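You operate a simulated robot arm through the tools that you are given. There is no shell and no other tool. Be economical: measure what you need, move in short steps, check, and stop when the job is done.

You run a simulated robot arm. Do the job below in one go: nothing can be reset, and whatever is moved stays where it is left.

## Task
Close the nozzles drawer. Close the frame cupboard door. Close the vials drawer. Press the test button two times. Press the yellow plunger two times. Take the S guide block from the top of the trolley with a blue grip and put it on the ledge of tray two. Put one of the green pads from the drainer on top of the pack of medium vials. Close the drawer with the grey handle. Push the door under the grey handle shut. Take the steel block marked l on the top of the cream cabinet and put it away on the top of the setting bench. Pull the door of the drying cabinet open. Do these in any order. Set down upright: guide block, green pad, steel block marked L.

The check looks at the end state, three seconds after you hand in, the way a careful person would. Anything else that was tipped, shoved, dropped, spilled or broken makes it a failure.

## Robot
A 7-joint arm with a vacuum gripper on a trunk, on a base that drives. Base frame: it is fixed to the floor where the robot stands at the start and does not move with it; the origin is under the middle of the robot, x ahead of it, y to its left, z up. Units: mm, degrees, N and s.
With the tool pointing down near the work surface it reaches from about 100 to 640 mm from the robot's upright axis, wherever it stands. Its first joint turns from -69.0 to 172.0 degrees. Places, roughly: door of the drying cabinet [-3600, 8400, 1100]; door under the grey handle [-4600, 400, 400]; drawer with the grey handle [-4500, 200, 800]; frame cupboard door [1000, 700, 500]; green pad (3x3x6 cm) [-3100, 9400, 900]; guide block [-1750, 8500, 750]; ledge of tray two (14x60 cm) [-5280, 5360, 980]; nozzles drawer [600, -100, 700]; pack of medium vials [-500, 7500, 750]; steel block marked L [-4250, -500, 1000]; test button [2700, 2500, 900]; top of the setting bench [200, -1100, 900]; vials drawer [1400, 1100, 700]; yellow plunger [3000, 3000, 1000]. Payload 1.06 kg.
Tool frame: the origin (TCP) lies in the middle of the cups' lips, and z points out of the cups. The gripper has 1 cup of 24 mm across, covering 24 by 24 mm (tool x, y); the bellows give 8 mm. With the vacuum on, a cup seals on a smooth face that it is pressed against (1 to 4 N); it does not hold porous or soft things. The pull reaches 23 N.
Orientation is that of the tool frame in the base frame, as [roll, pitch, yaw] about the fixed x, y, z axes, in that order (R = Rz(yaw) Ry(pitch) Rx(roll)). With the cups facing straight down, the tool's x points along the base's -x, its y along +y and its z along -z.

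## Interface
- The arm moves only by the tool move_arm. Its argument "moves" is a list of rows, each an object of numbers (a shift or turn left out is 0, a gripper value left out holds the last): "tx", "ty", "tz": the shift along the tool's x, y, z in units of 25 mm (1.0 is 25 mm); "rx", "ry", "rz": the turn, a rotation vector about the tool's x, y, z in units of 4 degrees (1.0 is 4 degrees). In form: [{"tx": .., "ty": .., "tz": .., "rx": .., "ry": .., "rz": ..}, ...]. A call has 1 to 20 rows; each row shifts and turns the commanded pose from where the row before left it, along the tool's axes as they then stand. "vac" is the vacuum: 1 switches it on, 0 off, set as the call begins (left out, the last holds). A call with a number of a shift or a turn outside -1 to 1 is refused whole. Each row takes 0.2 s and may step no farther than 50 mm and 8.6 degrees from the row before; otherwise, or with a gripper value out of range, the whole call is refused. Where a pose cannot be reached the arm comes as near as it can. A force on the tool above 40 N (or 10 N above the force at the start of the call, whichever is more), or a blocked arm, ends the call early, and 0.2 s more pass. The pull builds up within a second once a cup has sealed. Time passes only in rows, and 0.2 s behind the last, so rows that do not move give it time. It gives the time, the measured TCP pose, the force on the tool (base axes) and the pull of the vacuum at its end, in the units of the frame above (readings bear some noise), with the torque about the TCP (base axes, N m) and any sound that the robot's microphone picked up, and new pictures: "views" is both (left out), scene, wrist or none.
- Cameras (640 x 400 px; columns grow to the right, rows downward): "scene" is now at [185.9, -30.4, 1133.8]; the picture's right is [-0.32, -0.95, 0.00], its down [-0.53, 0.18, -0.83] and it looks along [0.79, -0.26, -0.56] (base axes); focal length 214 px, centre (320, 200). "wrist" rides on the gripper at [78, 19, -96] in the tool frame; the picture's right is [-0.24, 0.97, 0.00], its down [-0.71, -0.17, -0.69] and it looks along [-0.67, -0.16, 0.73] (tool axes); focal length 243 px, centre (320, 200). There is no depth. A picture from a camera that has moved, and an enlarged one, comes with that camera's place and axes in the base frame and with its lens.
- raise_lower(by): slides the trunk up (or, below 0, down) by that many mm; the arm and the scene camera ride with it, the base frame stays. It gives what a move gives, with no picture.
- steer(legs): drives the robot by 1 to 6 legs, each [ahead, left, turn to the left] in mm, mm and degrees, along the robot's own axes; the way and the turn of a leg run together, so that a leg with both is an arc; at most 1500 mm and 180 degrees a leg. The arm and the cameras ride along, it lands a little off, and it stops where it bumps. It gives what a move gives, and a new picture of the scene camera.
- pan_tilt(pan, tilt): turns the head with the scene camera to pan (to the left, within 80 degrees either way) and tilt (down, from -29 to 69), counted from straight ahead of the robot. It gives what a move gives, and a new picture of the scene camera.
- zoom(camera, box): a new picture of the part [left, top, right, bottom] of that camera's present view, enlarged. No time passes.
- job_done(): hands the job in; it is judged then, once.

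Go step by step. Nothing tells you exact positions but the pictures and the camera data: compare them with the known pose of the tool, close in by small moves and look again before you grip or let go. The budget is 207 turns and 260 pictures, counting those below and the enlarged ones. Unless the task says otherwise, let go and move clear before handing in, and close with one line.

The tools are called after "Request:" as a command line: name --argument value ..., lists and objects as JSON in quotes. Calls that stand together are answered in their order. move_arm: Moves the arm, as the interface text tells. Its arguments: {"type":"object","properties":{"moves":{"type":"array"},"vac":{"type":"number"},"views":{"type":"string","enum":["both","scene","wrist","none"]}},"required":["moves"]} The other tools are called the same way: raise_lower (by) slides the trunk up or down; steer (legs) drives the base; pan_tilt (pan, tilt) turns the head that bears the scene camera; zoom (camera, box) takes an enlarged picture of a part of a camera's view; job_done () hands the job in.

At the start:

```text
time_s: 0.0
tool_pos: [347.3, -158.1, 1031.7]
ee_rot: [180.0, 0.0, 179.9]
wrist_force: [0.4, -0.5, 0.4]
wrist_torque: [-0.03, 0.0, 0.02]
pull: 0.0
trunk travel left (down, up): [-300.0, 192.0]
robot x, y, heading: [-1.0, 0.7, -0.1]
head pan, tilt: [-18.5, 34.0]
```

scene: 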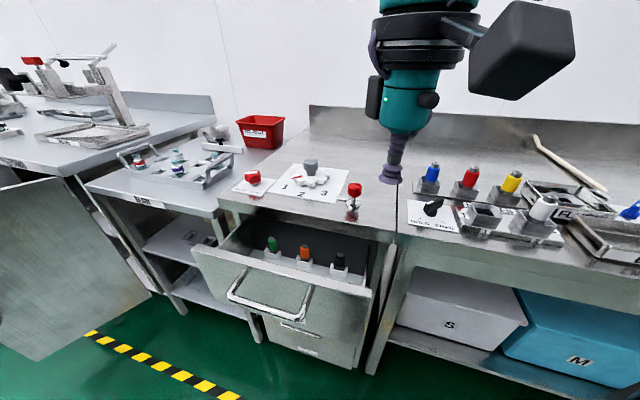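
wrist: 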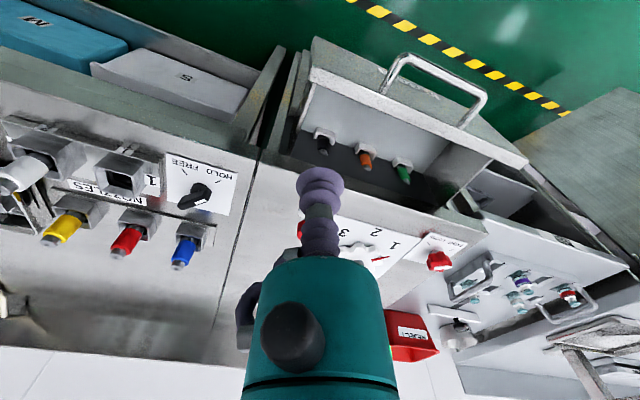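

I see an open drawer right ahead under the bench, with the bench row running diagonally in front of me. I'll look at the labels and survey to the left before moving.

Request:
zoom --camera "scene" --box '[180, 200, 420, 390]'

Request:
pan_tilt --pan 40 --tilt 30

```text
2.11 times, centred on (300, 295) of scene
camera zoom: at [185.9, -30.4, 1133.8], right [-0.32, -0.95, 0.0], down [-0.53, 0.18, -0.83], along [0.79, -0.26, -0.56], focal length 452 px, centre (362, 0)
```

zoom: 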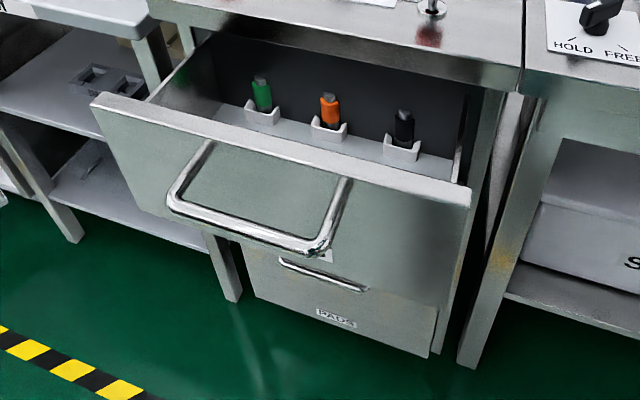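

```text
time_s: 1.3
tool_pos: [347.1, -157.6, 1032.6]
ee_rot: [-180.0, 0.1, -180.0]
wrist_force: [0.5, 0.7, 0.2]
wrist_torque: [-0.01, -0.02, 0.03]
pull: 0.1
trunk travel left (down, up): [-300.0, 192.0]
robot x, y, heading: [2.8, -2.7, 0.0]
head pan, tilt: [40.0, 30.0]
camera scene: at [171.1, 55.7, 1140.1], right [0.64, -0.77, 0.0], down [-0.38, -0.32, -0.87], along [0.66, 0.56, -0.5], focal length 214 px, centre (320, 200)
```

scene: 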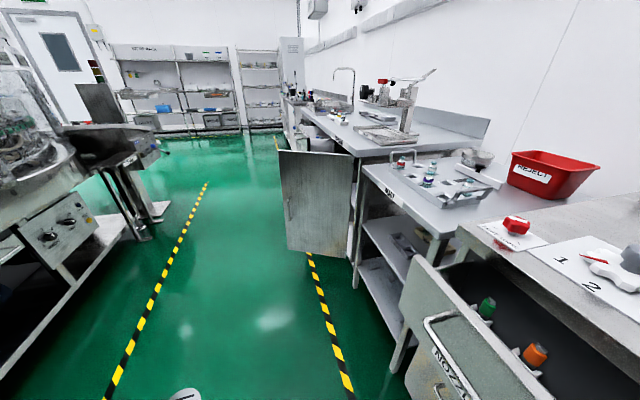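

The corridor runs at about 55°, so the benches face heading −35°, and the nozzles drawer front is at about n=410 mm with its top at about z 785. I'll square up to it and rotate the tool forward for pushing.

Request:
steer --legs '[[0, 0, -35.3], [0, 400, 0]]'

Request:
pan_tilt --pan -10 --tilt 40

Request:
move_arm --moves '[{"ry": -1}, {"ry": -1}, {"ry": -1}, {"ry": -1}, {"ry": -1}, {"ry": -1}, {"ry": -1}, {"ry": -1}, {"ry": -1}, {"ry": -1}, {"ry": -1}]' --views "both"

```text
time_s: 7.0
tool_pos: [419.1, -13.1, 1031.6]
ee_rot: [180.0, -0.1, 144.0]
wrist_force: [-0.5, 0.6, 0.3]
wrist_torque: [0.01, 0.0, -0.02]
pull: 0.1
trunk travel left (down, up): [-300.0, 192.0]
robot x, y, heading: [231.2, 320.0, -36.0]
head pan, tilt: [40.0, 30.0]
camera scene: at [402.9, 263.1, 1140.1], right [0.07, -1.0, 0.0], down [-0.5, -0.04, -0.87], along [0.86, 0.06, -0.5], focal length 214 px, centre (320, 200)
```

scene: 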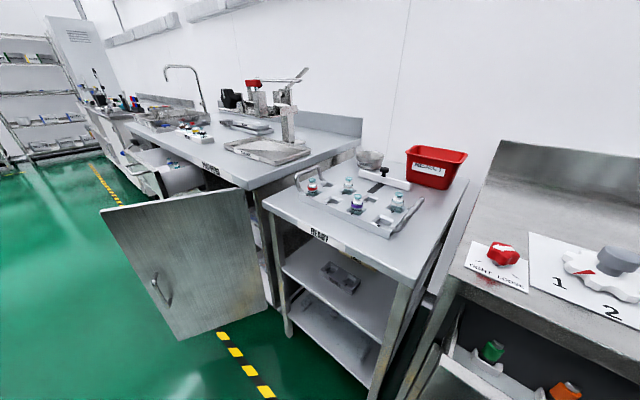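

```text
time_s: 8.2
tool_pos: [418.3, -14.1, 1032.5]
ee_rot: [-179.9, -0.1, 144.0]
wrist_force: [-0.2, -0.1, 0.4]
wrist_torque: [-0.02, 0.01, -0.01]
pull: 0.1
trunk travel left (down, up): [-300.0, 192.0]
robot x, y, heading: [230.0, 321.7, -36.0]
head pan, tilt: [-10.0, 40.0]
camera scene: at [371.8, 195.6, 1124.7], right [-0.72, -0.7, 0.0], down [-0.45, 0.46, -0.77], along [0.53, -0.55, -0.64], focal length 214 px, centre (320, 200)
```

scene: 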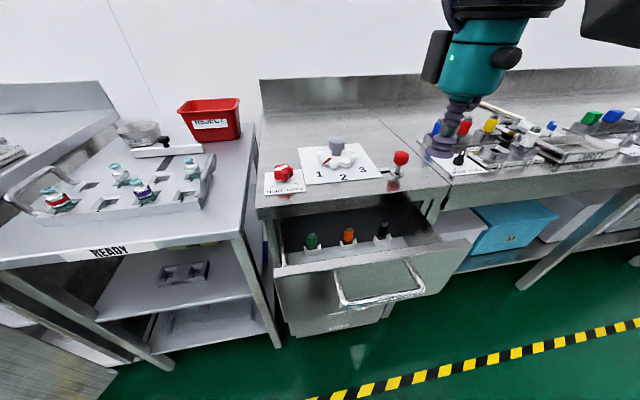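

```text
time_s: 10.6
tool_pos: [418.2, -13.3, 1031.3]
ee_rot: [-179.9, 44.1, 144.0]
wrist_force: [-0.1, 0.0, -0.6]
wrist_torque: [0.0, 0.02, 0.0]
pull: 0.1
trunk travel left (down, up): [-300.0, 192.0]
robot x, y, heading: [228.1, 320.3, -36.0]
head pan, tilt: [-10.0, 40.0]
camera scene: at [371.7, 195.7, 1124.7], right [-0.72, -0.69, 0.0], down [-0.45, 0.46, -0.77], along [0.53, -0.55, -0.64], focal length 214 px, centre (320, 200)
camera wrist: at [331.1, 74.3, 1045.5], right [0.71, 0.69, 0.16], down [-0.08, -0.16, 0.98], along [0.7, -0.71, -0.06], focal length 243 px, centre (320, 200)
```

scene: 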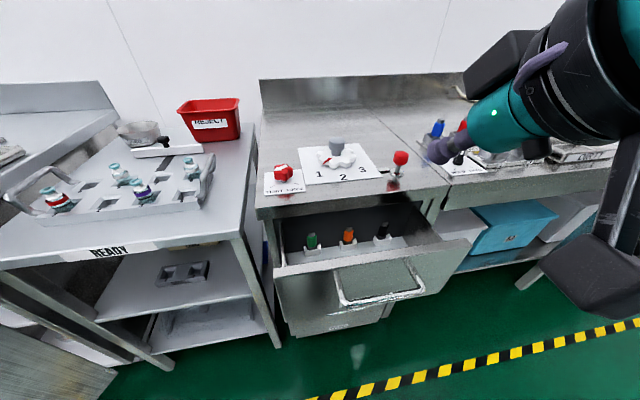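
wrist: 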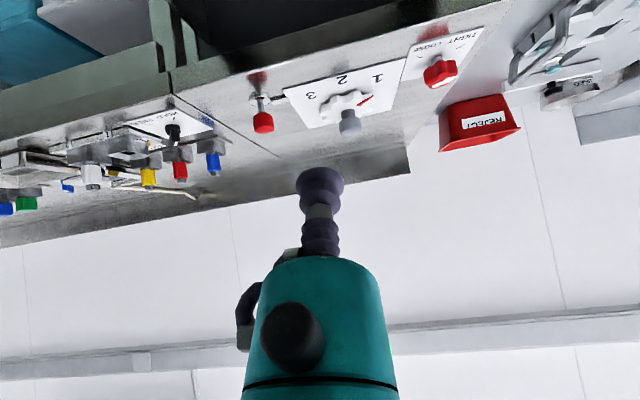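

The arm tilts fine. I'll finish rotating it to horizontal, back up a bit, and lower to the drawer front below its handle.

Request:
move_arm --moves '[{"ry": -1}, {"ry": -1}, {"ry": -1}, {"ry": -1}, {"ry": -1}, {"ry": -1}, {"ry": -1}, {"ry": -1}, {"ry": -1}, {"ry": -1}, {"ry": -1}, {"ry": -0.5}]' --views "none"

Request:
steer --legs '[[-150, 0, 1]]'

Request:
raise_lower --by -300

Request:
move_arm --moves '[{"tx": 1}, {"tx": 0.6}]' --views "both"

```text
time_s: 13.2
tool_pos: [456.3, -62.1, 1129.8]
ee_rot: [-126.1, 90.0, -162.2]
wrist_force: [-0.5, -1.4, 0.3]
wrist_torque: [0.01, 0.01, 0.02]
pull: 0.0
out of reach, approached as far as the arm can: row 4, 5, 6, 7, 8, 9, 10, 11, 12
trunk travel left (down, up): [-300.0, 192.0]
robot x, y, heading: [230.5, 317.7, -35.9]
head pan, tilt: [-10.0, 40.0]
```

```text
time_s: 14.5
tool_pos: [344.2, 27.0, 1129.6]
ee_rot: [-44.1, 89.9, -79.1]
wrist_force: [-0.5, -0.6, 0.9]
wrist_torque: [0.0, 0.02, -0.01]
pull: 0.1
trunk travel left (down, up): [-300.0, 192.0]
robot x, y, heading: [111.2, 398.2, -34.9]
head pan, tilt: [-10.0, 40.0]
camera scene: at [255.3, 282.7, 1124.8], right [-0.71, -0.71, 0.0], down [-0.46, 0.45, -0.77], along [0.54, -0.54, -0.64], focal length 214 px, centre (320, 200)
```

scene: 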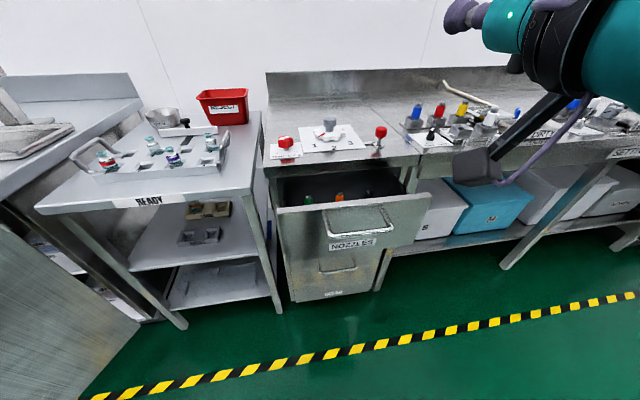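

```text
time_s: 16.9
tool_pos: [419.9, -24.1, 783.7]
ee_rot: [179.3, 77.7, 144.3]
wrist_force: [-1.2, -1.2, 14.1]
wrist_torque: [0.18, 0.31, 0.01]
pull: 0.0
trunk travel left (down, up): [-35.0, 458.0]
robot x, y, heading: [112.9, 405.0, -34.8]
head pan, tilt: [-10.0, 40.0]
stopped: the force on the tool passed its limit at 54 N (the readings are from after the stop); the commanded pose is now the measured one
```

```text
time_s: 17.2
tool_pos: [420.0, -28.3, 780.9]
ee_rot: [178.7, 78.5, 144.0]
wrist_force: [-0.4, 1.7, 3.6]
wrist_torque: [0.06, 0.08, 0.0]
pull: 0.1
out of reach, approached as far as the arm can: row 1
trunk travel left (down, up): [-35.0, 458.0]
robot x, y, heading: [113.3, 406.0, -34.9]
head pan, tilt: [-10.0, 40.0]
stopped in row 1: the force on the tool passed its limit at 52 N (the readings are from after the stop); the commanded pose is now the measured one
camera scene: at [323.6, 235.6, 843.5], right [-0.7, -0.71, 0.0], down [-0.46, 0.45, -0.77], along [0.54, -0.54, -0.64], focal length 214 px, centre (320, 200)
camera wrist: at [343.4, 50.4, 723.7], right [0.59, 0.77, 0.23], down [-0.53, 0.16, 0.83], along [0.6, -0.62, 0.51], focal length 243 px, centre (320, 200)
```

scene: 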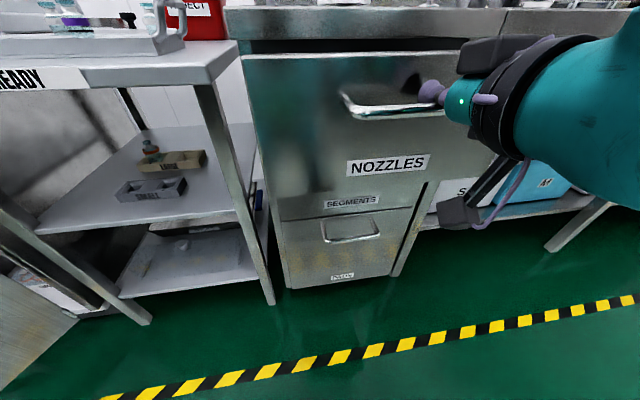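
wrist: 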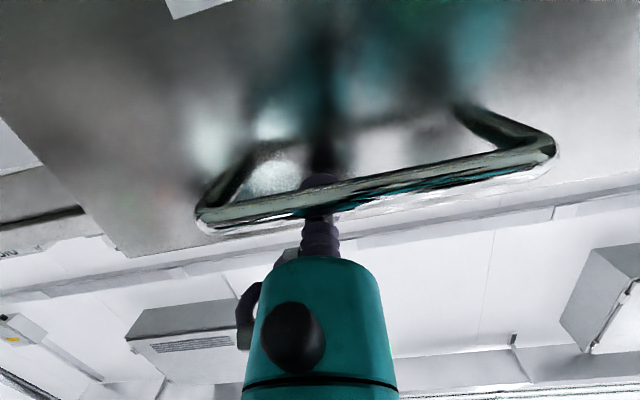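

The cup came down on top of the drawer handle. I'll lift off it, back away, and then go lower.

Request:
move_arm --moves '[{"tx": -1}, {"tx": -0.6}]' --views "none"

Request:
steer --legs '[[-150, 0, 0]]'

Request:
move_arm --moves '[{"ry": -1}, {"ry": -1}, {"ry": -0.9}, {"tx": 1}, {"tx": 1}, {"tx": 1}, {"tx": 0.8}]' --views "both"

```text
time_s: 17.8
tool_pos: [427.7, -35.0, 820.2]
ee_rot: [178.6, 78.3, 143.9]
wrist_force: [-0.5, 0.5, -0.6]
wrist_torque: [0.01, -0.03, 0.0]
pull: 0.1
trunk travel left (down, up): [-35.0, 458.0]
robot x, y, heading: [113.8, 403.3, -34.6]
head pan, tilt: [-10.0, 40.0]
```

```text
time_s: 19.2
tool_pos: [306.4, 49.3, 820.1]
ee_rot: [178.6, 78.3, 143.9]
wrist_force: [0.0, -0.6, -0.3]
wrist_torque: [-0.02, 0.01, 0.01]
pull: 0.0
trunk travel left (down, up): [-35.0, 458.0]
robot x, y, heading: [-8.2, 487.4, -34.7]
head pan, tilt: [-10.0, 40.0]
camera scene: at [202.5, 319.9, 843.7], right [-0.7, -0.71, 0.0], down [-0.46, 0.45, -0.77], along [0.54, -0.54, -0.64], focal length 214 px, centre (320, 200)
```

scene: 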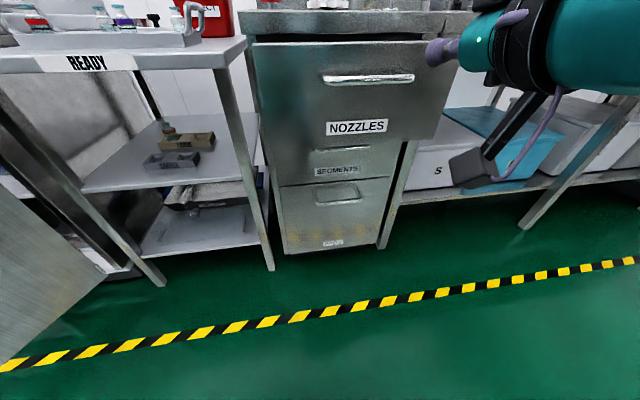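

```text
time_s: 20.8
tool_pos: [331.3, 19.1, 756.8]
ee_rot: [107.1, 89.8, 72.5]
wrist_force: [0.0, -1.3, 0.4]
wrist_torque: [0.0, 0.03, -0.01]
pull: 0.1
out of reach, approached as far as the arm can: row 4, 5, 6, 7
trunk travel left (down, up): [-35.0, 458.0]
robot x, y, heading: [-11.6, 485.9, -34.7]
head pan, tilt: [-10.0, 40.0]
camera scene: at [202.4, 320.0, 843.7], right [-0.7, -0.71, 0.0], down [-0.46, 0.45, -0.77], along [0.54, -0.54, -0.64], focal length 214 px, centre (320, 200)
camera wrist: at [265.0, 90.1, 679.0], right [0.55, 0.8, 0.24], down [-0.66, 0.25, 0.71], along [0.51, -0.55, 0.66], focal length 243 px, centre (320, 200)
```

scene: 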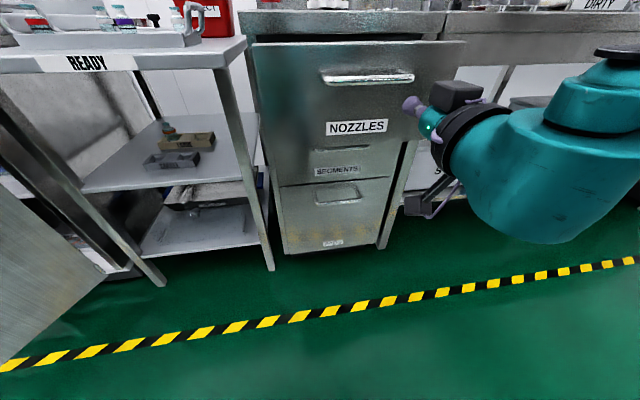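
wrist: 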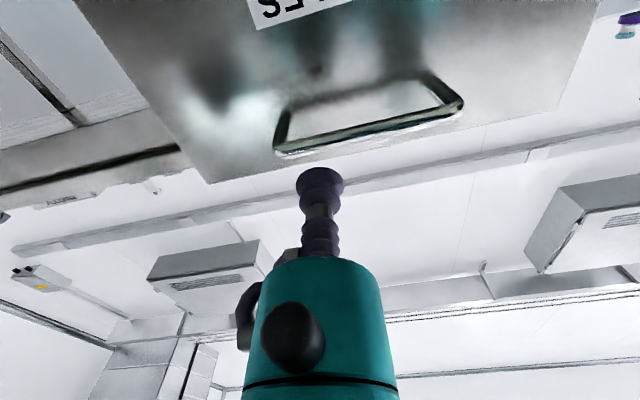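

The arm is near full reach, so I'll retract it and lower, then drive in.

Request:
move_arm --moves '[{"tz": -1}, {"tz": -1}, {"tz": -1}, {"tz": -1}, {"tz": -1}, {"tx": 1}, {"tx": 1}, {"tx": 0.6}]' --views "scene"

```text
time_s: 22.6
tool_pos: [337.3, 17.7, 740.4]
ee_rot: [102.9, 89.7, 68.3]
wrist_force: [-0.3, -1.1, -0.3]
wrist_torque: [0.0, 0.0, 0.03]
pull: 0.0
out of reach, approached as far as the arm can: row 1, 2, 3, 4, 5, 6, 7, 8
trunk travel left (down, up): [-35.0, 458.0]
robot x, y, heading: [-7.2, 486.9, -34.9]
head pan, tilt: [-10.0, 40.0]
camera scene: at [202.4, 320.0, 843.7], right [-0.7, -0.71, 0.0], down [-0.46, 0.45, -0.77], along [0.54, -0.54, -0.64], focal length 214 px, centre (320, 200)
```

scene: 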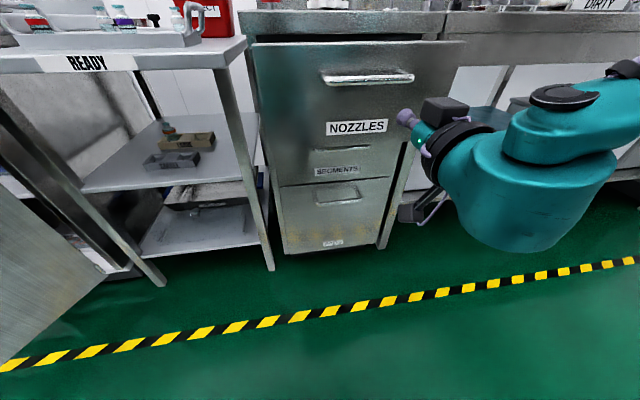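

Horizontal at this extension is fine. I'll lower the trunk the remaining bit and drive forward to push the drawer front by its middle.

Request:
raise_lower --by -34

Request:
steer --legs '[[120, 0, 0]]'

```text
time_s: 23.4
tool_pos: [341.7, 15.6, 715.1]
ee_rot: [108.1, 89.7, 73.5]
wrist_force: [0.2, -0.1, 0.1]
wrist_torque: [-0.01, -0.02, 0.01]
pull: 0.0
trunk travel left (down, up): [-1.0, 492.0]
robot x, y, heading: [-8.0, 483.0, -34.9]
head pan, tilt: [-10.0, 40.0]
```

```text
time_s: 24.6
tool_pos: [441.2, -54.3, 714.8]
ee_rot: [109.9, 89.6, 75.2]
wrist_force: [-0.9, 0.2, 0.1]
wrist_torque: [-0.01, -0.01, -0.03]
pull: 0.1
trunk travel left (down, up): [-1.0, 492.0]
robot x, y, heading: [93.9, 417.4, -34.8]
head pan, tilt: [-10.0, 40.0]
camera scene: at [307.1, 246.8, 820.7], right [-0.71, -0.71, 0.0], down [-0.46, 0.45, -0.77], along [0.54, -0.54, -0.64], focal length 214 px, centre (320, 200)
```

scene: 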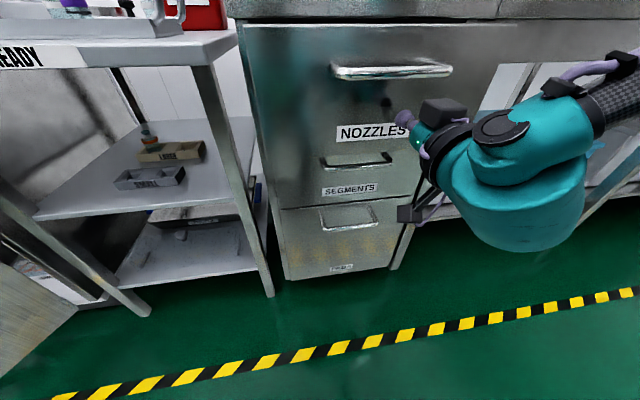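

The cup is just short of the NOZZLES face. I'll continue in.

Request:
steer --legs '[[80, 0, 0]]'

```text
time_s: 25.7
tool_pos: [506.1, -99.4, 716.1]
ee_rot: [108.8, 89.7, 74.0]
wrist_force: [-0.6, 0.0, 0.3]
wrist_torque: [0.02, 0.0, -0.01]
pull: 0.1
trunk travel left (down, up): [-1.0, 492.0]
robot x, y, heading: [155.1, 372.9, -34.8]
head pan, tilt: [-10.0, 40.0]
camera scene: at [371.1, 202.4, 820.7], right [-0.71, -0.71, 0.0], down [-0.46, 0.45, -0.77], along [0.54, -0.54, -0.64], focal length 214 px, centre (320, 200)
```

scene: 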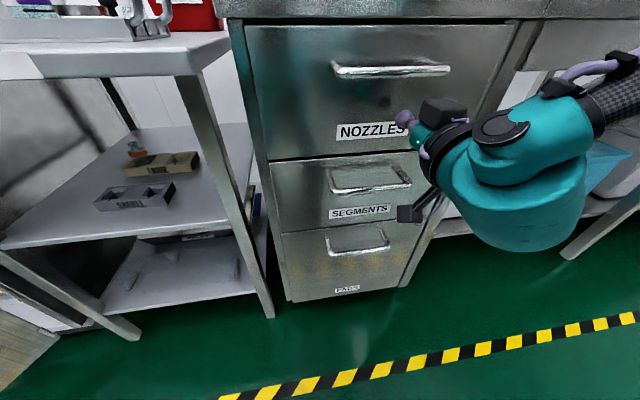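

It is being pushed; a little more until it stops.

Request:
steer --legs '[[50, 0, 0]]'

Request:
zoom --camera "scene" --box '[220, 0, 560, 300]'

```text
time_s: 26.7
tool_pos: [544.4, -124.2, 715.0]
ee_rot: [143.4, 89.6, 108.9]
wrist_force: [-7.2, 5.4, 3.1]
wrist_torque: [0.1, 0.01, -0.04]
pull: 0.1
trunk travel left (down, up): [-1.0, 492.0]
robot x, y, heading: [193.6, 343.3, -34.9]
head pan, tilt: [-10.0, 40.0]
stopped in leg 1: the force on the tool passed its limit at 57 N (the readings are from after the stop); the commanded pose is now the measured one
camera scene: at [410.2, 175.4, 820.9], right [-0.7, -0.71, 0.0], down [-0.46, 0.45, -0.77], along [0.54, -0.54, -0.64], focal length 214 px, centre (320, 200)
```

scene: 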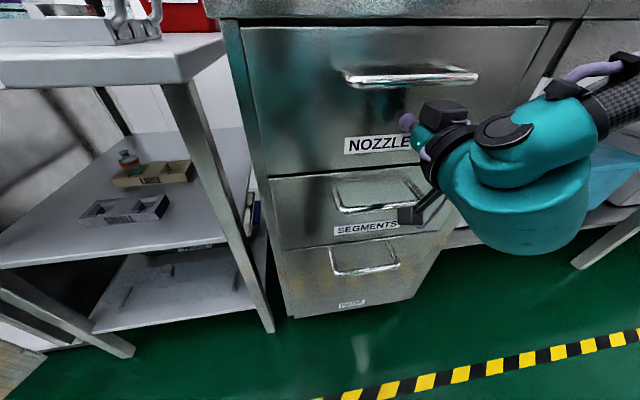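

```text
1.33 times, centred on (390, 150) of scene
camera zoom: at [410.2, 175.4, 820.9], right [-0.7, -0.71, 0.0], down [-0.46, 0.45, -0.77], along [0.54, -0.54, -0.64], focal length 286 px, centre (227, 267)
```

zoom: 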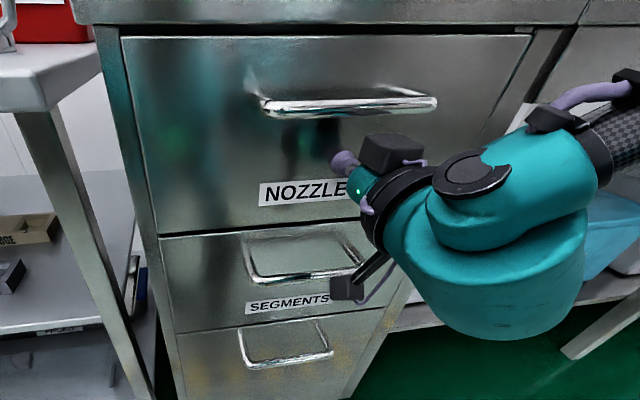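

The nozzles drawer is flush. Next is the frame cupboard door, hinged on the near side with its free edge in the corridor. I'll back out and drive left along the corridor to push it from outside.

Request:
steer --legs '[[-340, 0, 0], [0, 700, 0]]'

Request:
pan_tilt --pan 10 --tilt 20

```text
time_s: 35.2
tool_pos: [665.4, 647.3, 714.0]
ee_rot: [145.8, 89.5, 110.8]
wrist_force: [-0.5, 0.4, 0.0]
wrist_torque: [-0.01, 0.0, -0.03]
pull: 0.1
trunk travel left (down, up): [-1.0, 492.0]
robot x, y, heading: [319.1, 1119.2, -35.2]
head pan, tilt: [-10.0, 40.0]
camera scene: at [534.5, 948.1, 820.6], right [-0.71, -0.7, 0.0], down [-0.45, 0.46, -0.77], along [0.54, -0.54, -0.64], focal length 214 px, centre (320, 200)
```

scene: 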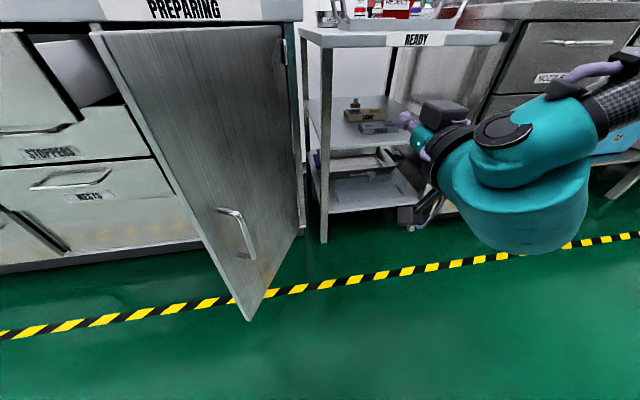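

```text
time_s: 36.0
tool_pos: [666.4, 646.8, 714.9]
ee_rot: [145.6, 89.4, 110.6]
wrist_force: [1.1, 0.6, 0.3]
wrist_torque: [-0.03, -0.04, 0.04]
pull: 0.2
trunk travel left (down, up): [-1.0, 492.0]
robot x, y, heading: [320.0, 1120.7, -35.3]
head pan, tilt: [10.0, 20.0]
camera scene: at [558.8, 968.7, 852.0], right [-0.43, -0.9, 0.0], down [-0.31, 0.15, -0.94], along [0.85, -0.4, -0.34], focal length 214 px, centre (320, 200)
```

scene: 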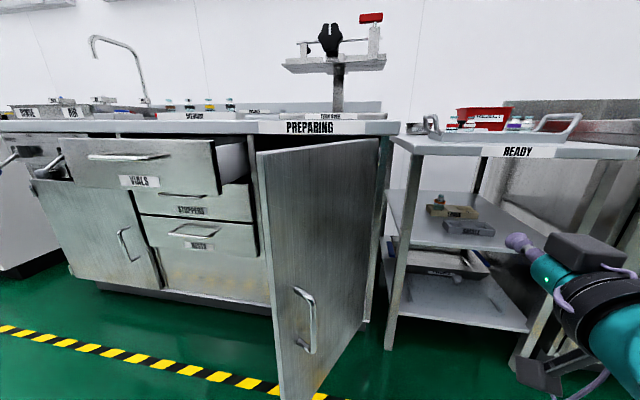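

The door is open about 60°: hinge near a=1063, n=523 and free edge near a=1249, n=179. I'll line up and push along the chord.

Request:
steer --legs '[[0, 235, 0], [180, 105, 0]]'

```text
time_s: 39.9
tool_pos: [1009.9, 819.4, 714.2]
ee_rot: [145.0, 89.5, 109.9]
wrist_force: [0.5, 0.6, 0.4]
wrist_torque: [0.0, 0.02, 0.03]
pull: 0.1
trunk travel left (down, up): [-1.0, 492.0]
robot x, y, heading: [663.0, 1288.7, -35.0]
head pan, tilt: [10.0, 20.0]
camera scene: at [902.6, 1140.7, 852.1], right [-0.43, -0.9, 0.0], down [-0.31, 0.15, -0.94], along [0.85, -0.4, -0.34], focal length 214 px, centre (320, 200)
```

scene: 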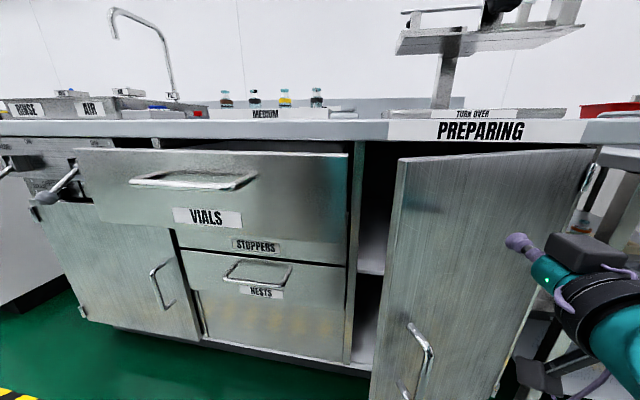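

The door is moving with the push. I'll keep going.

Request:
steer --legs '[[130, 75, 0], [70, 15, 0]]'

```text
time_s: 41.9
tool_pos: [1201.7, 784.4, 712.2]
ee_rot: [164.7, 89.2, 129.1]
wrist_force: [-11.4, 7.2, 4.3]
wrist_torque: [0.02, 0.11, -0.02]
pull: 0.0
trunk travel left (down, up): [-1.0, 492.0]
robot x, y, heading: [862.8, 1256.9, -35.8]
head pan, tilt: [10.0, 20.0]
stopped in leg 2: the force on the tool passed its limit at 98 N (the readings are from after the stop); the commanded pose is now the measured one
camera scene: at [1099.9, 1104.5, 852.4], right [-0.43, -0.9, 0.0], down [-0.31, 0.15, -0.94], along [0.85, -0.41, -0.34], focal length 214 px, centre (320, 200)
```

scene: 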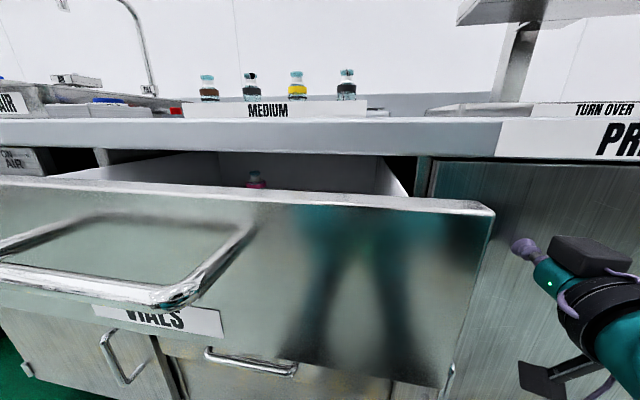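

The frame door is shut. I'll back off, shift left, and push the VIALS drawer in the same way.

Request:
steer --legs '[[-300, 0, 0.8], [0, 320, 0]]'

```text
time_s: 46.9
tool_pos: [1139.9, 1220.2, 712.9]
ee_rot: [163.4, 89.2, 128.7]
wrist_force: [0.2, 0.2, -0.4]
wrist_torque: [0.02, -0.06, 0.04]
pull: 0.0
trunk travel left (down, up): [-1.0, 492.0]
robot x, y, heading: [795.4, 1688.4, -34.7]
head pan, tilt: [10.0, 20.0]
camera scene: at [1033.3, 1538.6, 852.0], right [-0.42, -0.91, 0.0], down [-0.31, 0.14, -0.94], along [0.85, -0.39, -0.34], focal length 214 px, centre (320, 200)
```

scene: 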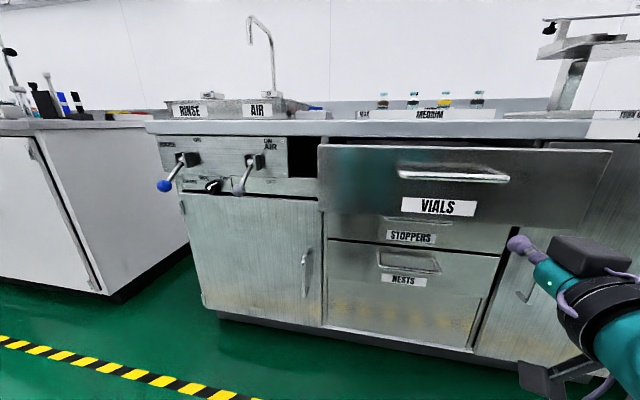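

Aligned below the handle on the VIALS front, so I'll push in.

Request:
steer --legs '[[150, 0, 0], [70, 0, 0], [60, 0, 0], [40, 0, 0]]'

```text
time_s: 50.0
tool_pos: [1389.1, 1045.4, 711.2]
ee_rot: [168.5, 89.0, 133.7]
wrist_force: [-10.8, 7.1, 5.1]
wrist_torque: [0.06, 0.07, 0.03]
pull: 0.1
trunk travel left (down, up): [-1.0, 492.0]
robot x, y, heading: [1042.9, 1508.6, -35.0]
head pan, tilt: [10.0, 20.0]
stopped in leg 4: the force on the tool passed its limit at 75 N (the readings are from after the stop); the commanded pose is now the measured one
camera scene: at [1285.0, 1362.8, 852.4], right [-0.42, -0.91, 0.0], down [-0.31, 0.14, -0.94], along [0.85, -0.4, -0.34], focal length 214 px, centre (320, 200)
```

scene: 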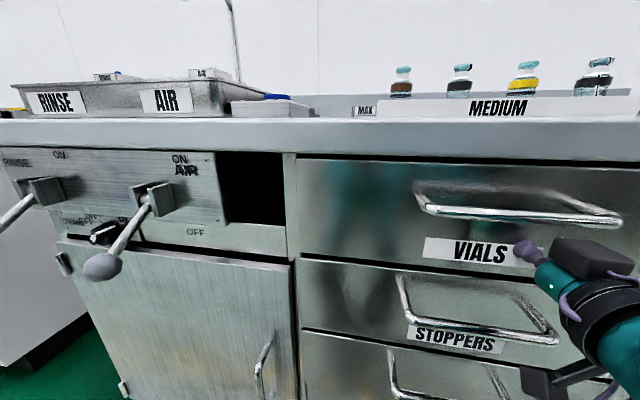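

VIALS is shut. I'll back off, raise the trunk and head up the corridor to look at the test button and plunger.

Request:
steer --legs '[[-450, 0, 0], [0, 1000, 0]]'

Request:
raise_lower --by 320

Request:
pan_tilt --pan 30 --tilt 20

```text
time_s: 61.5
tool_pos: [1605.7, 2126.5, 711.6]
ee_rot: [168.2, 88.9, 133.1]
wrist_force: [0.2, -0.3, 0.0]
wrist_torque: [-0.03, 0.01, 0.0]
pull: 0.0
trunk travel left (down, up): [-1.0, 492.0]
robot x, y, heading: [1264.4, 2597.0, -34.8]
head pan, tilt: [10.0, 20.0]
camera scene: at [1502.4, 2444.6, 852.0], right [-0.42, -0.91, 0.0], down [-0.31, 0.14, -0.94], along [0.85, -0.4, -0.34], focal length 214 px, centre (320, 200)
```

scene: 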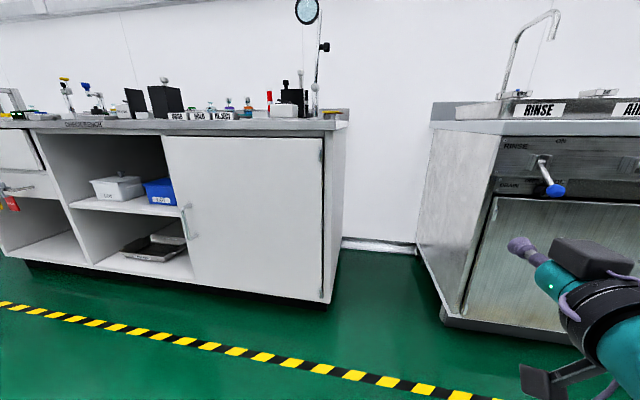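

```text
time_s: 64.6
tool_pos: [1580.5, 2143.9, 1088.4]
ee_rot: [1.9, 83.8, -33.1]
wrist_force: [0.2, -0.5, 0.0]
wrist_torque: [0.02, -0.02, -0.01]
pull: 0.1
trunk travel left (down, up): [-321.0, 172.0]
robot x, y, heading: [1263.3, 2596.3, -35.1]
head pan, tilt: [10.0, 20.0]
```

```text
time_s: 65.5
tool_pos: [1580.6, 2145.1, 1088.6]
ee_rot: [1.9, 83.6, -33.1]
wrist_force: [0.8, 0.5, -0.2]
wrist_torque: [-0.02, 0.01, 0.0]
pull: 0.2
trunk travel left (down, up): [-321.0, 172.0]
robot x, y, heading: [1264.6, 2593.9, -34.9]
head pan, tilt: [30.0, 20.0]
camera scene: at [1435.8, 2528.3, 1176.4], right [-0.09, -1.0, 0.0], down [-0.34, 0.03, -0.94], along [0.94, -0.08, -0.34], focal length 214 px, centre (320, 200)
```

scene: 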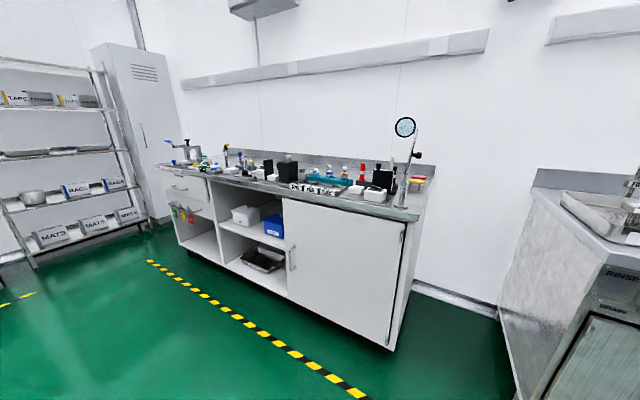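

The test button should be mid-bench and the plunger toward its far end. I'll drive closer and zoom in.

Request:
steer --legs '[[150, 700, 0]]'

Request:
pan_tilt --pan 15 --tilt 25

Request:
zoom --camera "scene" --box '[60, 80, 380, 280]'

```text
time_s: 71.9
tool_pos: [2096.1, 2620.3, 1088.2]
ee_rot: [2.1, 83.7, -33.1]
wrist_force: [0.0, 1.0, -0.9]
wrist_torque: [0.04, 0.03, 0.02]
pull: 0.1
trunk travel left (down, up): [-321.0, 172.0]
robot x, y, heading: [1781.7, 3069.3, -35.2]
head pan, tilt: [30.0, 20.0]
camera scene: at [1950.7, 3003.3, 1176.4], right [-0.09, -1.0, 0.0], down [-0.34, 0.03, -0.94], along [0.94, -0.08, -0.34], focal length 214 px, centre (320, 200)
```

scene: 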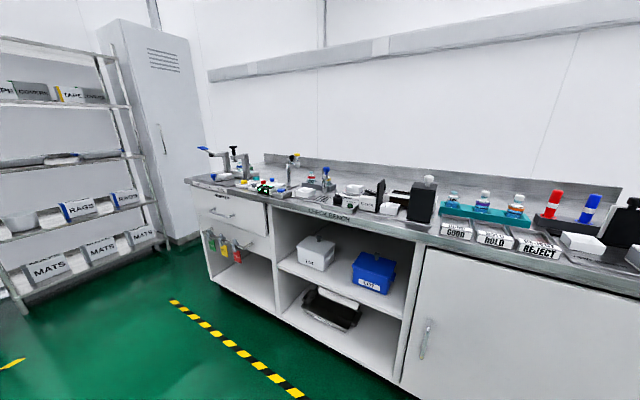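

```text
time_s: 72.7
tool_pos: [2095.8, 2620.6, 1089.3]
ee_rot: [2.1, 83.7, -33.1]
wrist_force: [-0.1, -0.1, 0.8]
wrist_torque: [-0.03, 0.0, -0.01]
pull: 0.0
trunk travel left (down, up): [-321.0, 172.0]
robot x, y, heading: [1777.8, 3068.5, -35.1]
head pan, tilt: [15.0, 25.0]
camera scene: at [1944.5, 2979.9, 1168.3], right [-0.34, -0.94, 0.0], down [-0.4, 0.14, -0.91], along [0.85, -0.31, -0.42], focal length 214 px, centre (320, 200)
```

scene: 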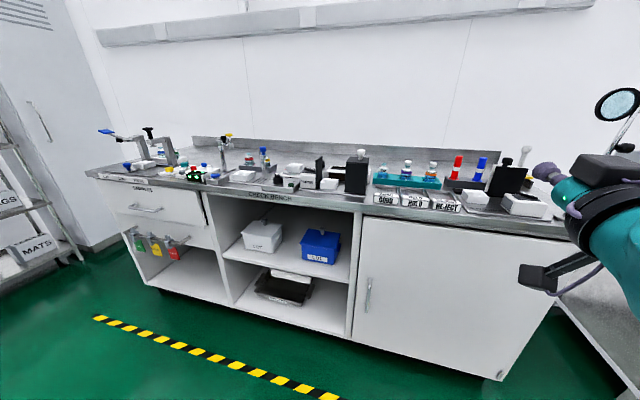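

```text
2.00 times, centred on (220, 180) of scene
camera zoom: at [1944.5, 2979.9, 1168.3], right [-0.34, -0.94, 0.0], down [-0.4, 0.14, -0.91], along [0.85, -0.31, -0.42], focal length 429 px, centre (520, 240)
```

zoom: 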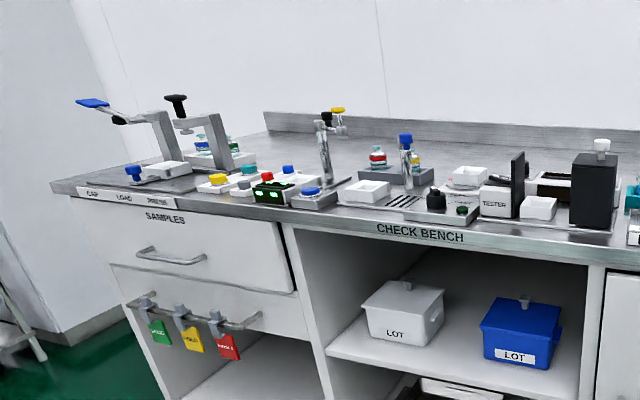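

I'll turn the tool back down and move closer to the bench to identify the TESTER's button and the yellow plunger.

Request:
move_arm --moves '[{"ry": 1, "tz": -0.5}, {"ry": 1, "tz": -0.5}, {"ry": 1}, {"ry": 1}, {"ry": 1}, {"ry": 1}, {"ry": 1}, {"ry": 1}, {"ry": 1}, {"ry": 1}, {"ry": 1}, {"ry": 1}, {"ry": 1}, {"ry": 1}, {"ry": 1}, {"ry": 1}, {"ry": 1}, {"ry": 1}, {"ry": 1}, {"ry": 1}]' --views "none"

Request:
steer --legs '[[0, 450, 0], [350, 0, 0]]'

Request:
move_arm --moves '[{"ry": 1}, {"ry": 1}, {"ry": 1}, {"ry": 1}]' --views "wrist"

```text
time_s: 76.9
tool_pos: [2075.2, 2634.2, 1087.3]
ee_rot: [179.7, 16.3, 144.9]
wrist_force: [0.2, -0.3, 0.0]
wrist_torque: [0.01, -0.02, 0.01]
pull: 0.0
trunk travel left (down, up): [-321.0, 172.0]
robot x, y, heading: [1781.3, 3069.1, -35.1]
head pan, tilt: [15.0, 25.0]
```

```text
time_s: 83.2
tool_pos: [2623.8, 2806.9, 1087.2]
ee_rot: [179.8, 16.3, 145.0]
wrist_force: [-0.1, 0.0, 0.1]
wrist_torque: [0.02, 0.01, -0.02]
pull: 0.0
trunk travel left (down, up): [-321.0, 172.0]
robot x, y, heading: [2325.7, 3243.8, -34.5]
head pan, tilt: [15.0, 25.0]
camera scene: at [2491.0, 3153.5, 1168.2], right [-0.34, -0.94, 0.0], down [-0.4, 0.14, -0.91], along [0.85, -0.31, -0.42], focal length 214 px, centre (320, 200)
```

scene: 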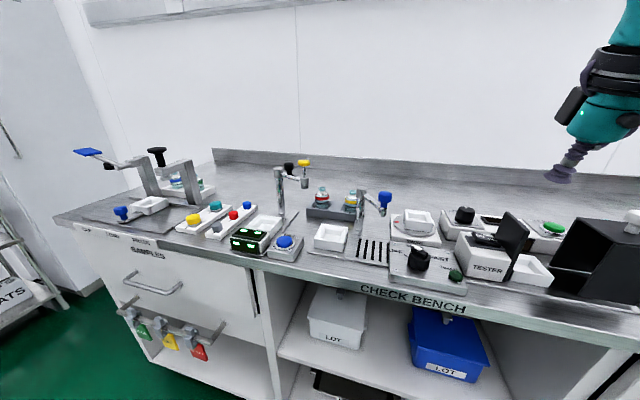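

```text
time_s: 84.2
tool_pos: [2623.6, 2809.3, 1087.2]
ee_rot: [179.8, 0.3, 145.3]
wrist_force: [-0.4, 0.2, -0.5]
wrist_torque: [0.01, -0.03, 0.01]
pull: 0.0
trunk travel left (down, up): [-321.0, 172.0]
robot x, y, heading: [2324.0, 3246.8, -34.7]
head pan, tilt: [15.0, 25.0]
camera wrist: at [2570.2, 2869.1, 1182.4], right [0.75, 0.66, 0.01], down [0.48, -0.55, 0.69], along [0.46, -0.51, -0.73], focal length 243 px, centre (320, 200)
```

wrist: 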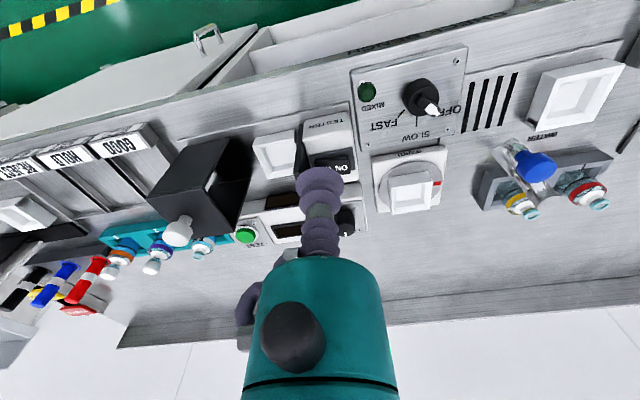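

The green button by the tester appears to carry "TEST". I'll zoom on it and on the yellow-topped device.

Request:
zoom --camera "wrist" --box '[200, 100, 400, 250]'

Request:
zoom --camera "scene" --box '[240, 130, 420, 260]'

```text
2.67 times, centred on (300, 175) of wrist
camera zoom: at [2570.2, 2869.1, 1182.4], right [0.75, 0.66, 0.01], down [0.48, -0.55, 0.69], along [0.46, -0.51, -0.73], focal length 647 px, centre (373, 267)
```

zoom: 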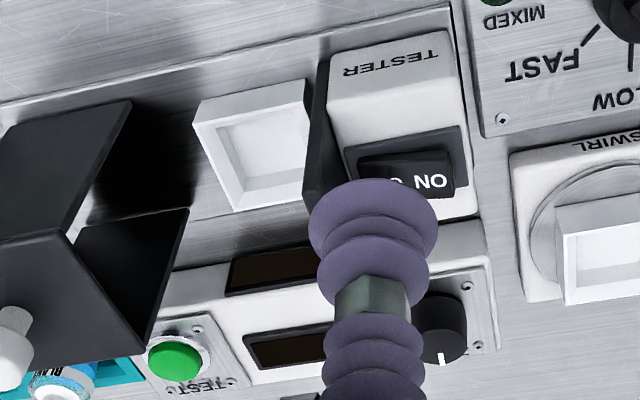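

```text
3.08 times, centred on (330, 195) of scene
camera zoom: at [2490.9, 3153.5, 1168.3], right [-0.34, -0.94, 0.0], down [-0.4, 0.14, -0.91], along [0.85, -0.31, -0.42], focal length 660 px, centre (289, 215)
```

zoom: 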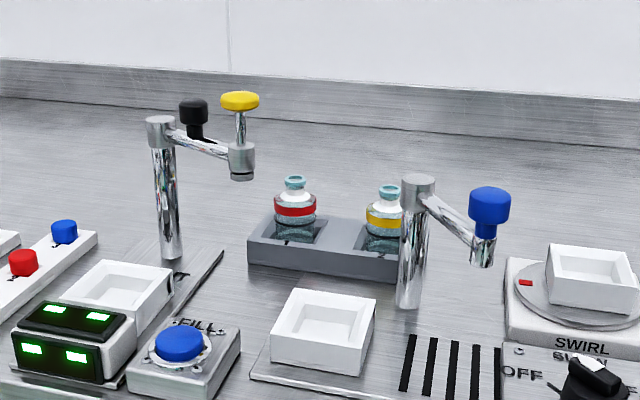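

The TEST button is about at (2706, 2515, 897). I'll drive to bring it in reach and position above it.

Request:
steer --legs '[[165, -196, 0]]'

Request:
move_arm --moves '[{"tx": -1}, {"tx": -1}, {"tz": 1}, {"tz": 1}]' --views "wrist"

```text
time_s: 86.6
tool_pos: [2646.0, 2556.6, 1087.6]
ee_rot: [179.7, 0.2, 145.0]
wrist_force: [0.5, 0.7, -0.5]
wrist_torque: [0.02, 0.0, 0.02]
pull: 0.0
trunk travel left (down, up): [-321.0, 172.0]
robot x, y, heading: [2350.2, 2994.4, -34.9]
head pan, tilt: [15.0, 25.0]
camera scene: at [2515.9, 2901.6, 1168.3], right [-0.34, -0.94, 0.0], down [-0.4, 0.14, -0.91], along [0.85, -0.31, -0.42], focal length 214 px, centre (320, 200)
```

scene: 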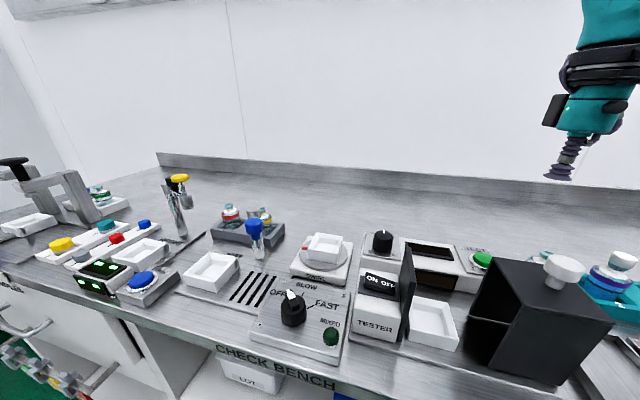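

```text
time_s: 87.6
tool_pos: [2669.3, 2529.8, 1030.6]
ee_rot: [179.8, 0.2, 145.0]
wrist_force: [0.3, -0.6, 0.2]
wrist_torque: [0.03, -0.01, 0.02]
pull: 0.1
out of reach, approached as far as the arm can: row 2
trunk travel left (down, up): [-321.0, 172.0]
robot x, y, heading: [2345.1, 2993.6, -34.9]
head pan, tilt: [15.0, 25.0]
camera wrist: at [2616.1, 2590.4, 1125.3], right [0.75, 0.66, 0.01], down [0.48, -0.55, 0.69], along [0.46, -0.51, -0.73], focal length 243 px, centre (320, 200)
```

wrist: 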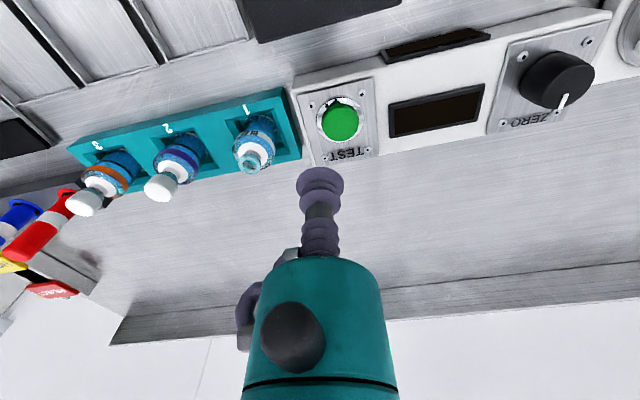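

I'm close; I'll shift over the green button and descend partway to check alignment.

Request:
move_arm --moves '[{"tz": 1}, {"tz": 1}, {"tx": -0.6, "ty": 0.6}, {"tx": -0.6}, {"tz": 1}, {}]' --views "both"

```text
time_s: 89.0
tool_pos: [2701.1, 2523.4, 955.4]
ee_rot: [179.8, 0.4, 145.0]
wrist_force: [0.5, 0.4, 1.4]
wrist_torque: [-0.02, 0.02, 0.04]
pull: 0.1
trunk travel left (down, up): [-321.0, 172.0]
robot x, y, heading: [2351.7, 2987.3, -34.9]
head pan, tilt: [15.0, 25.0]
camera scene: at [2515.9, 2901.9, 1168.3], right [-0.34, -0.94, 0.0], down [-0.4, 0.14, -0.91], along [0.85, -0.31, -0.42], focal length 214 px, centre (320, 200)
camera wrist: at [2648.5, 2584.4, 1050.1], right [0.75, 0.66, 0.01], down [0.48, -0.55, 0.69], along [0.46, -0.51, -0.72], focal length 243 px, centre (320, 200)
```

scene: 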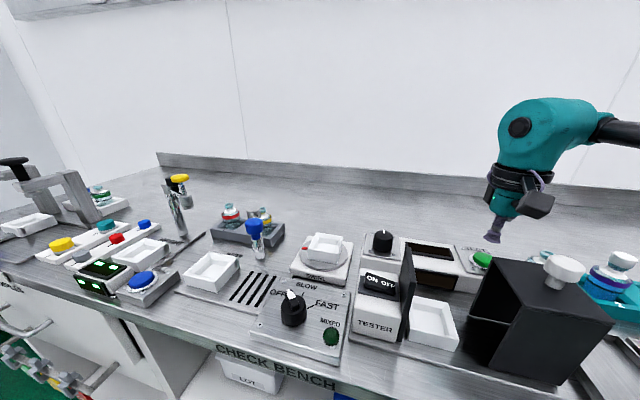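
wrist: 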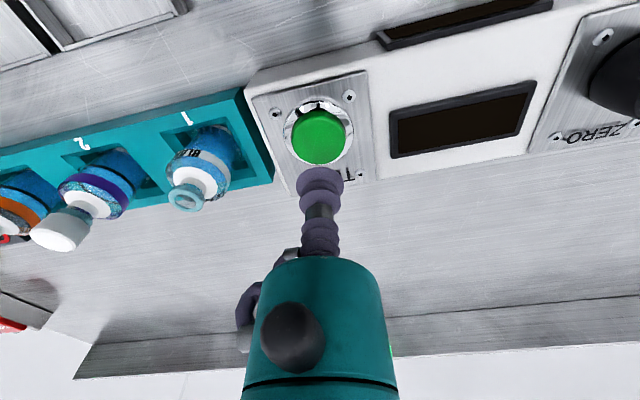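

Aligned over the TEST button. I'll lower gently until force shows.

Request:
move_arm --moves '[{"tz": 1}, {"tz": 0.8}, {"tz": 0.3}, {"tz": 0.3}, {}]' --views "wrist"

```text
time_s: 90.2
tool_pos: [2702.6, 2525.2, 898.6]
ee_rot: [179.6, 0.8, 145.0]
wrist_force: [-1.3, -4.3, 39.8]
wrist_torque: [0.13, 0.01, -0.04]
pull: 0.0
trunk travel left (down, up): [-321.0, 172.0]
robot x, y, heading: [2350.3, 2991.3, -35.1]
head pan, tilt: [15.0, 25.0]
heard: click
camera wrist: at [2648.4, 2585.5, 994.1], right [0.75, 0.66, 0.01], down [0.47, -0.55, 0.69], along [0.46, -0.52, -0.72], focal length 243 px, centre (320, 200)
```

wrist: 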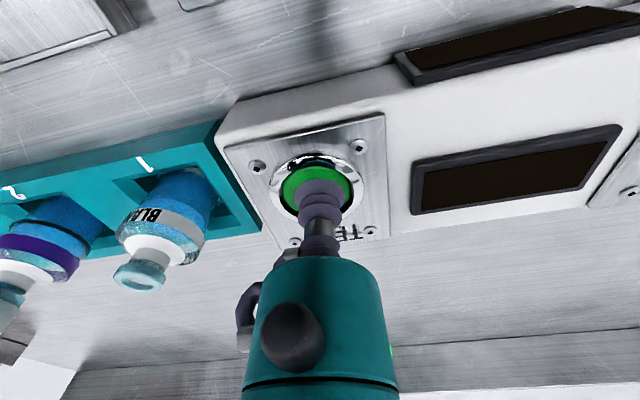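

A click sounded: first press. I'll release fully and press again the same way.

Request:
move_arm --moves '[{"tz": -0.6}, {"tz": -0.4}, {}, {}]' --views "none"

Request:
move_arm --moves '[{"tz": 0.4}, {"tz": 0.3}, {"tz": 0.3}, {}]' --views "none"

Request:
move_arm --moves '[{"tz": -1}, {"tz": -1}, {"tz": -1}, {"tz": -1}, {"tz": -1}, {"tz": -1}, {"tz": -1}]' --views "none"

```text
time_s: 91.2
tool_pos: [2703.1, 2522.9, 920.2]
ee_rot: [179.8, 0.3, 145.1]
wrist_force: [-0.4, 0.3, 1.0]
wrist_torque: [-0.01, -0.07, 0.0]
pull: 0.0
trunk travel left (down, up): [-321.0, 172.0]
robot x, y, heading: [2347.6, 2992.9, -34.6]
head pan, tilt: [15.0, 25.0]
```

```text
time_s: 92.3
tool_pos: [2703.6, 2524.0, 903.1]
ee_rot: [179.2, 1.3, 144.7]
wrist_force: [-7.9, -2.4, 43.0]
wrist_torque: [0.11, -0.14, 0.27]
pull: 0.1
trunk travel left (down, up): [-321.0, 172.0]
robot x, y, heading: [2345.4, 2991.8, -34.9]
head pan, tilt: [15.0, 25.0]
heard: click
stopped in row 4: the force on the tool passed its limit at 40 N (the readings are from after the stop); the commanded pose is now the measured one
```

```text
time_s: 93.9
tool_pos: [2676.0, 2516.3, 1067.5]
ee_rot: [179.6, 0.7, 144.9]
wrist_force: [-0.6, -1.1, 0.2]
wrist_torque: [-0.02, -0.01, 0.0]
pull: 0.1
out of reach, approached as far as the arm can: row 4, 5, 6, 7
trunk travel left (down, up): [-321.0, 172.0]
robot x, y, heading: [2349.7, 2991.6, -35.2]
head pan, tilt: [15.0, 25.0]
```

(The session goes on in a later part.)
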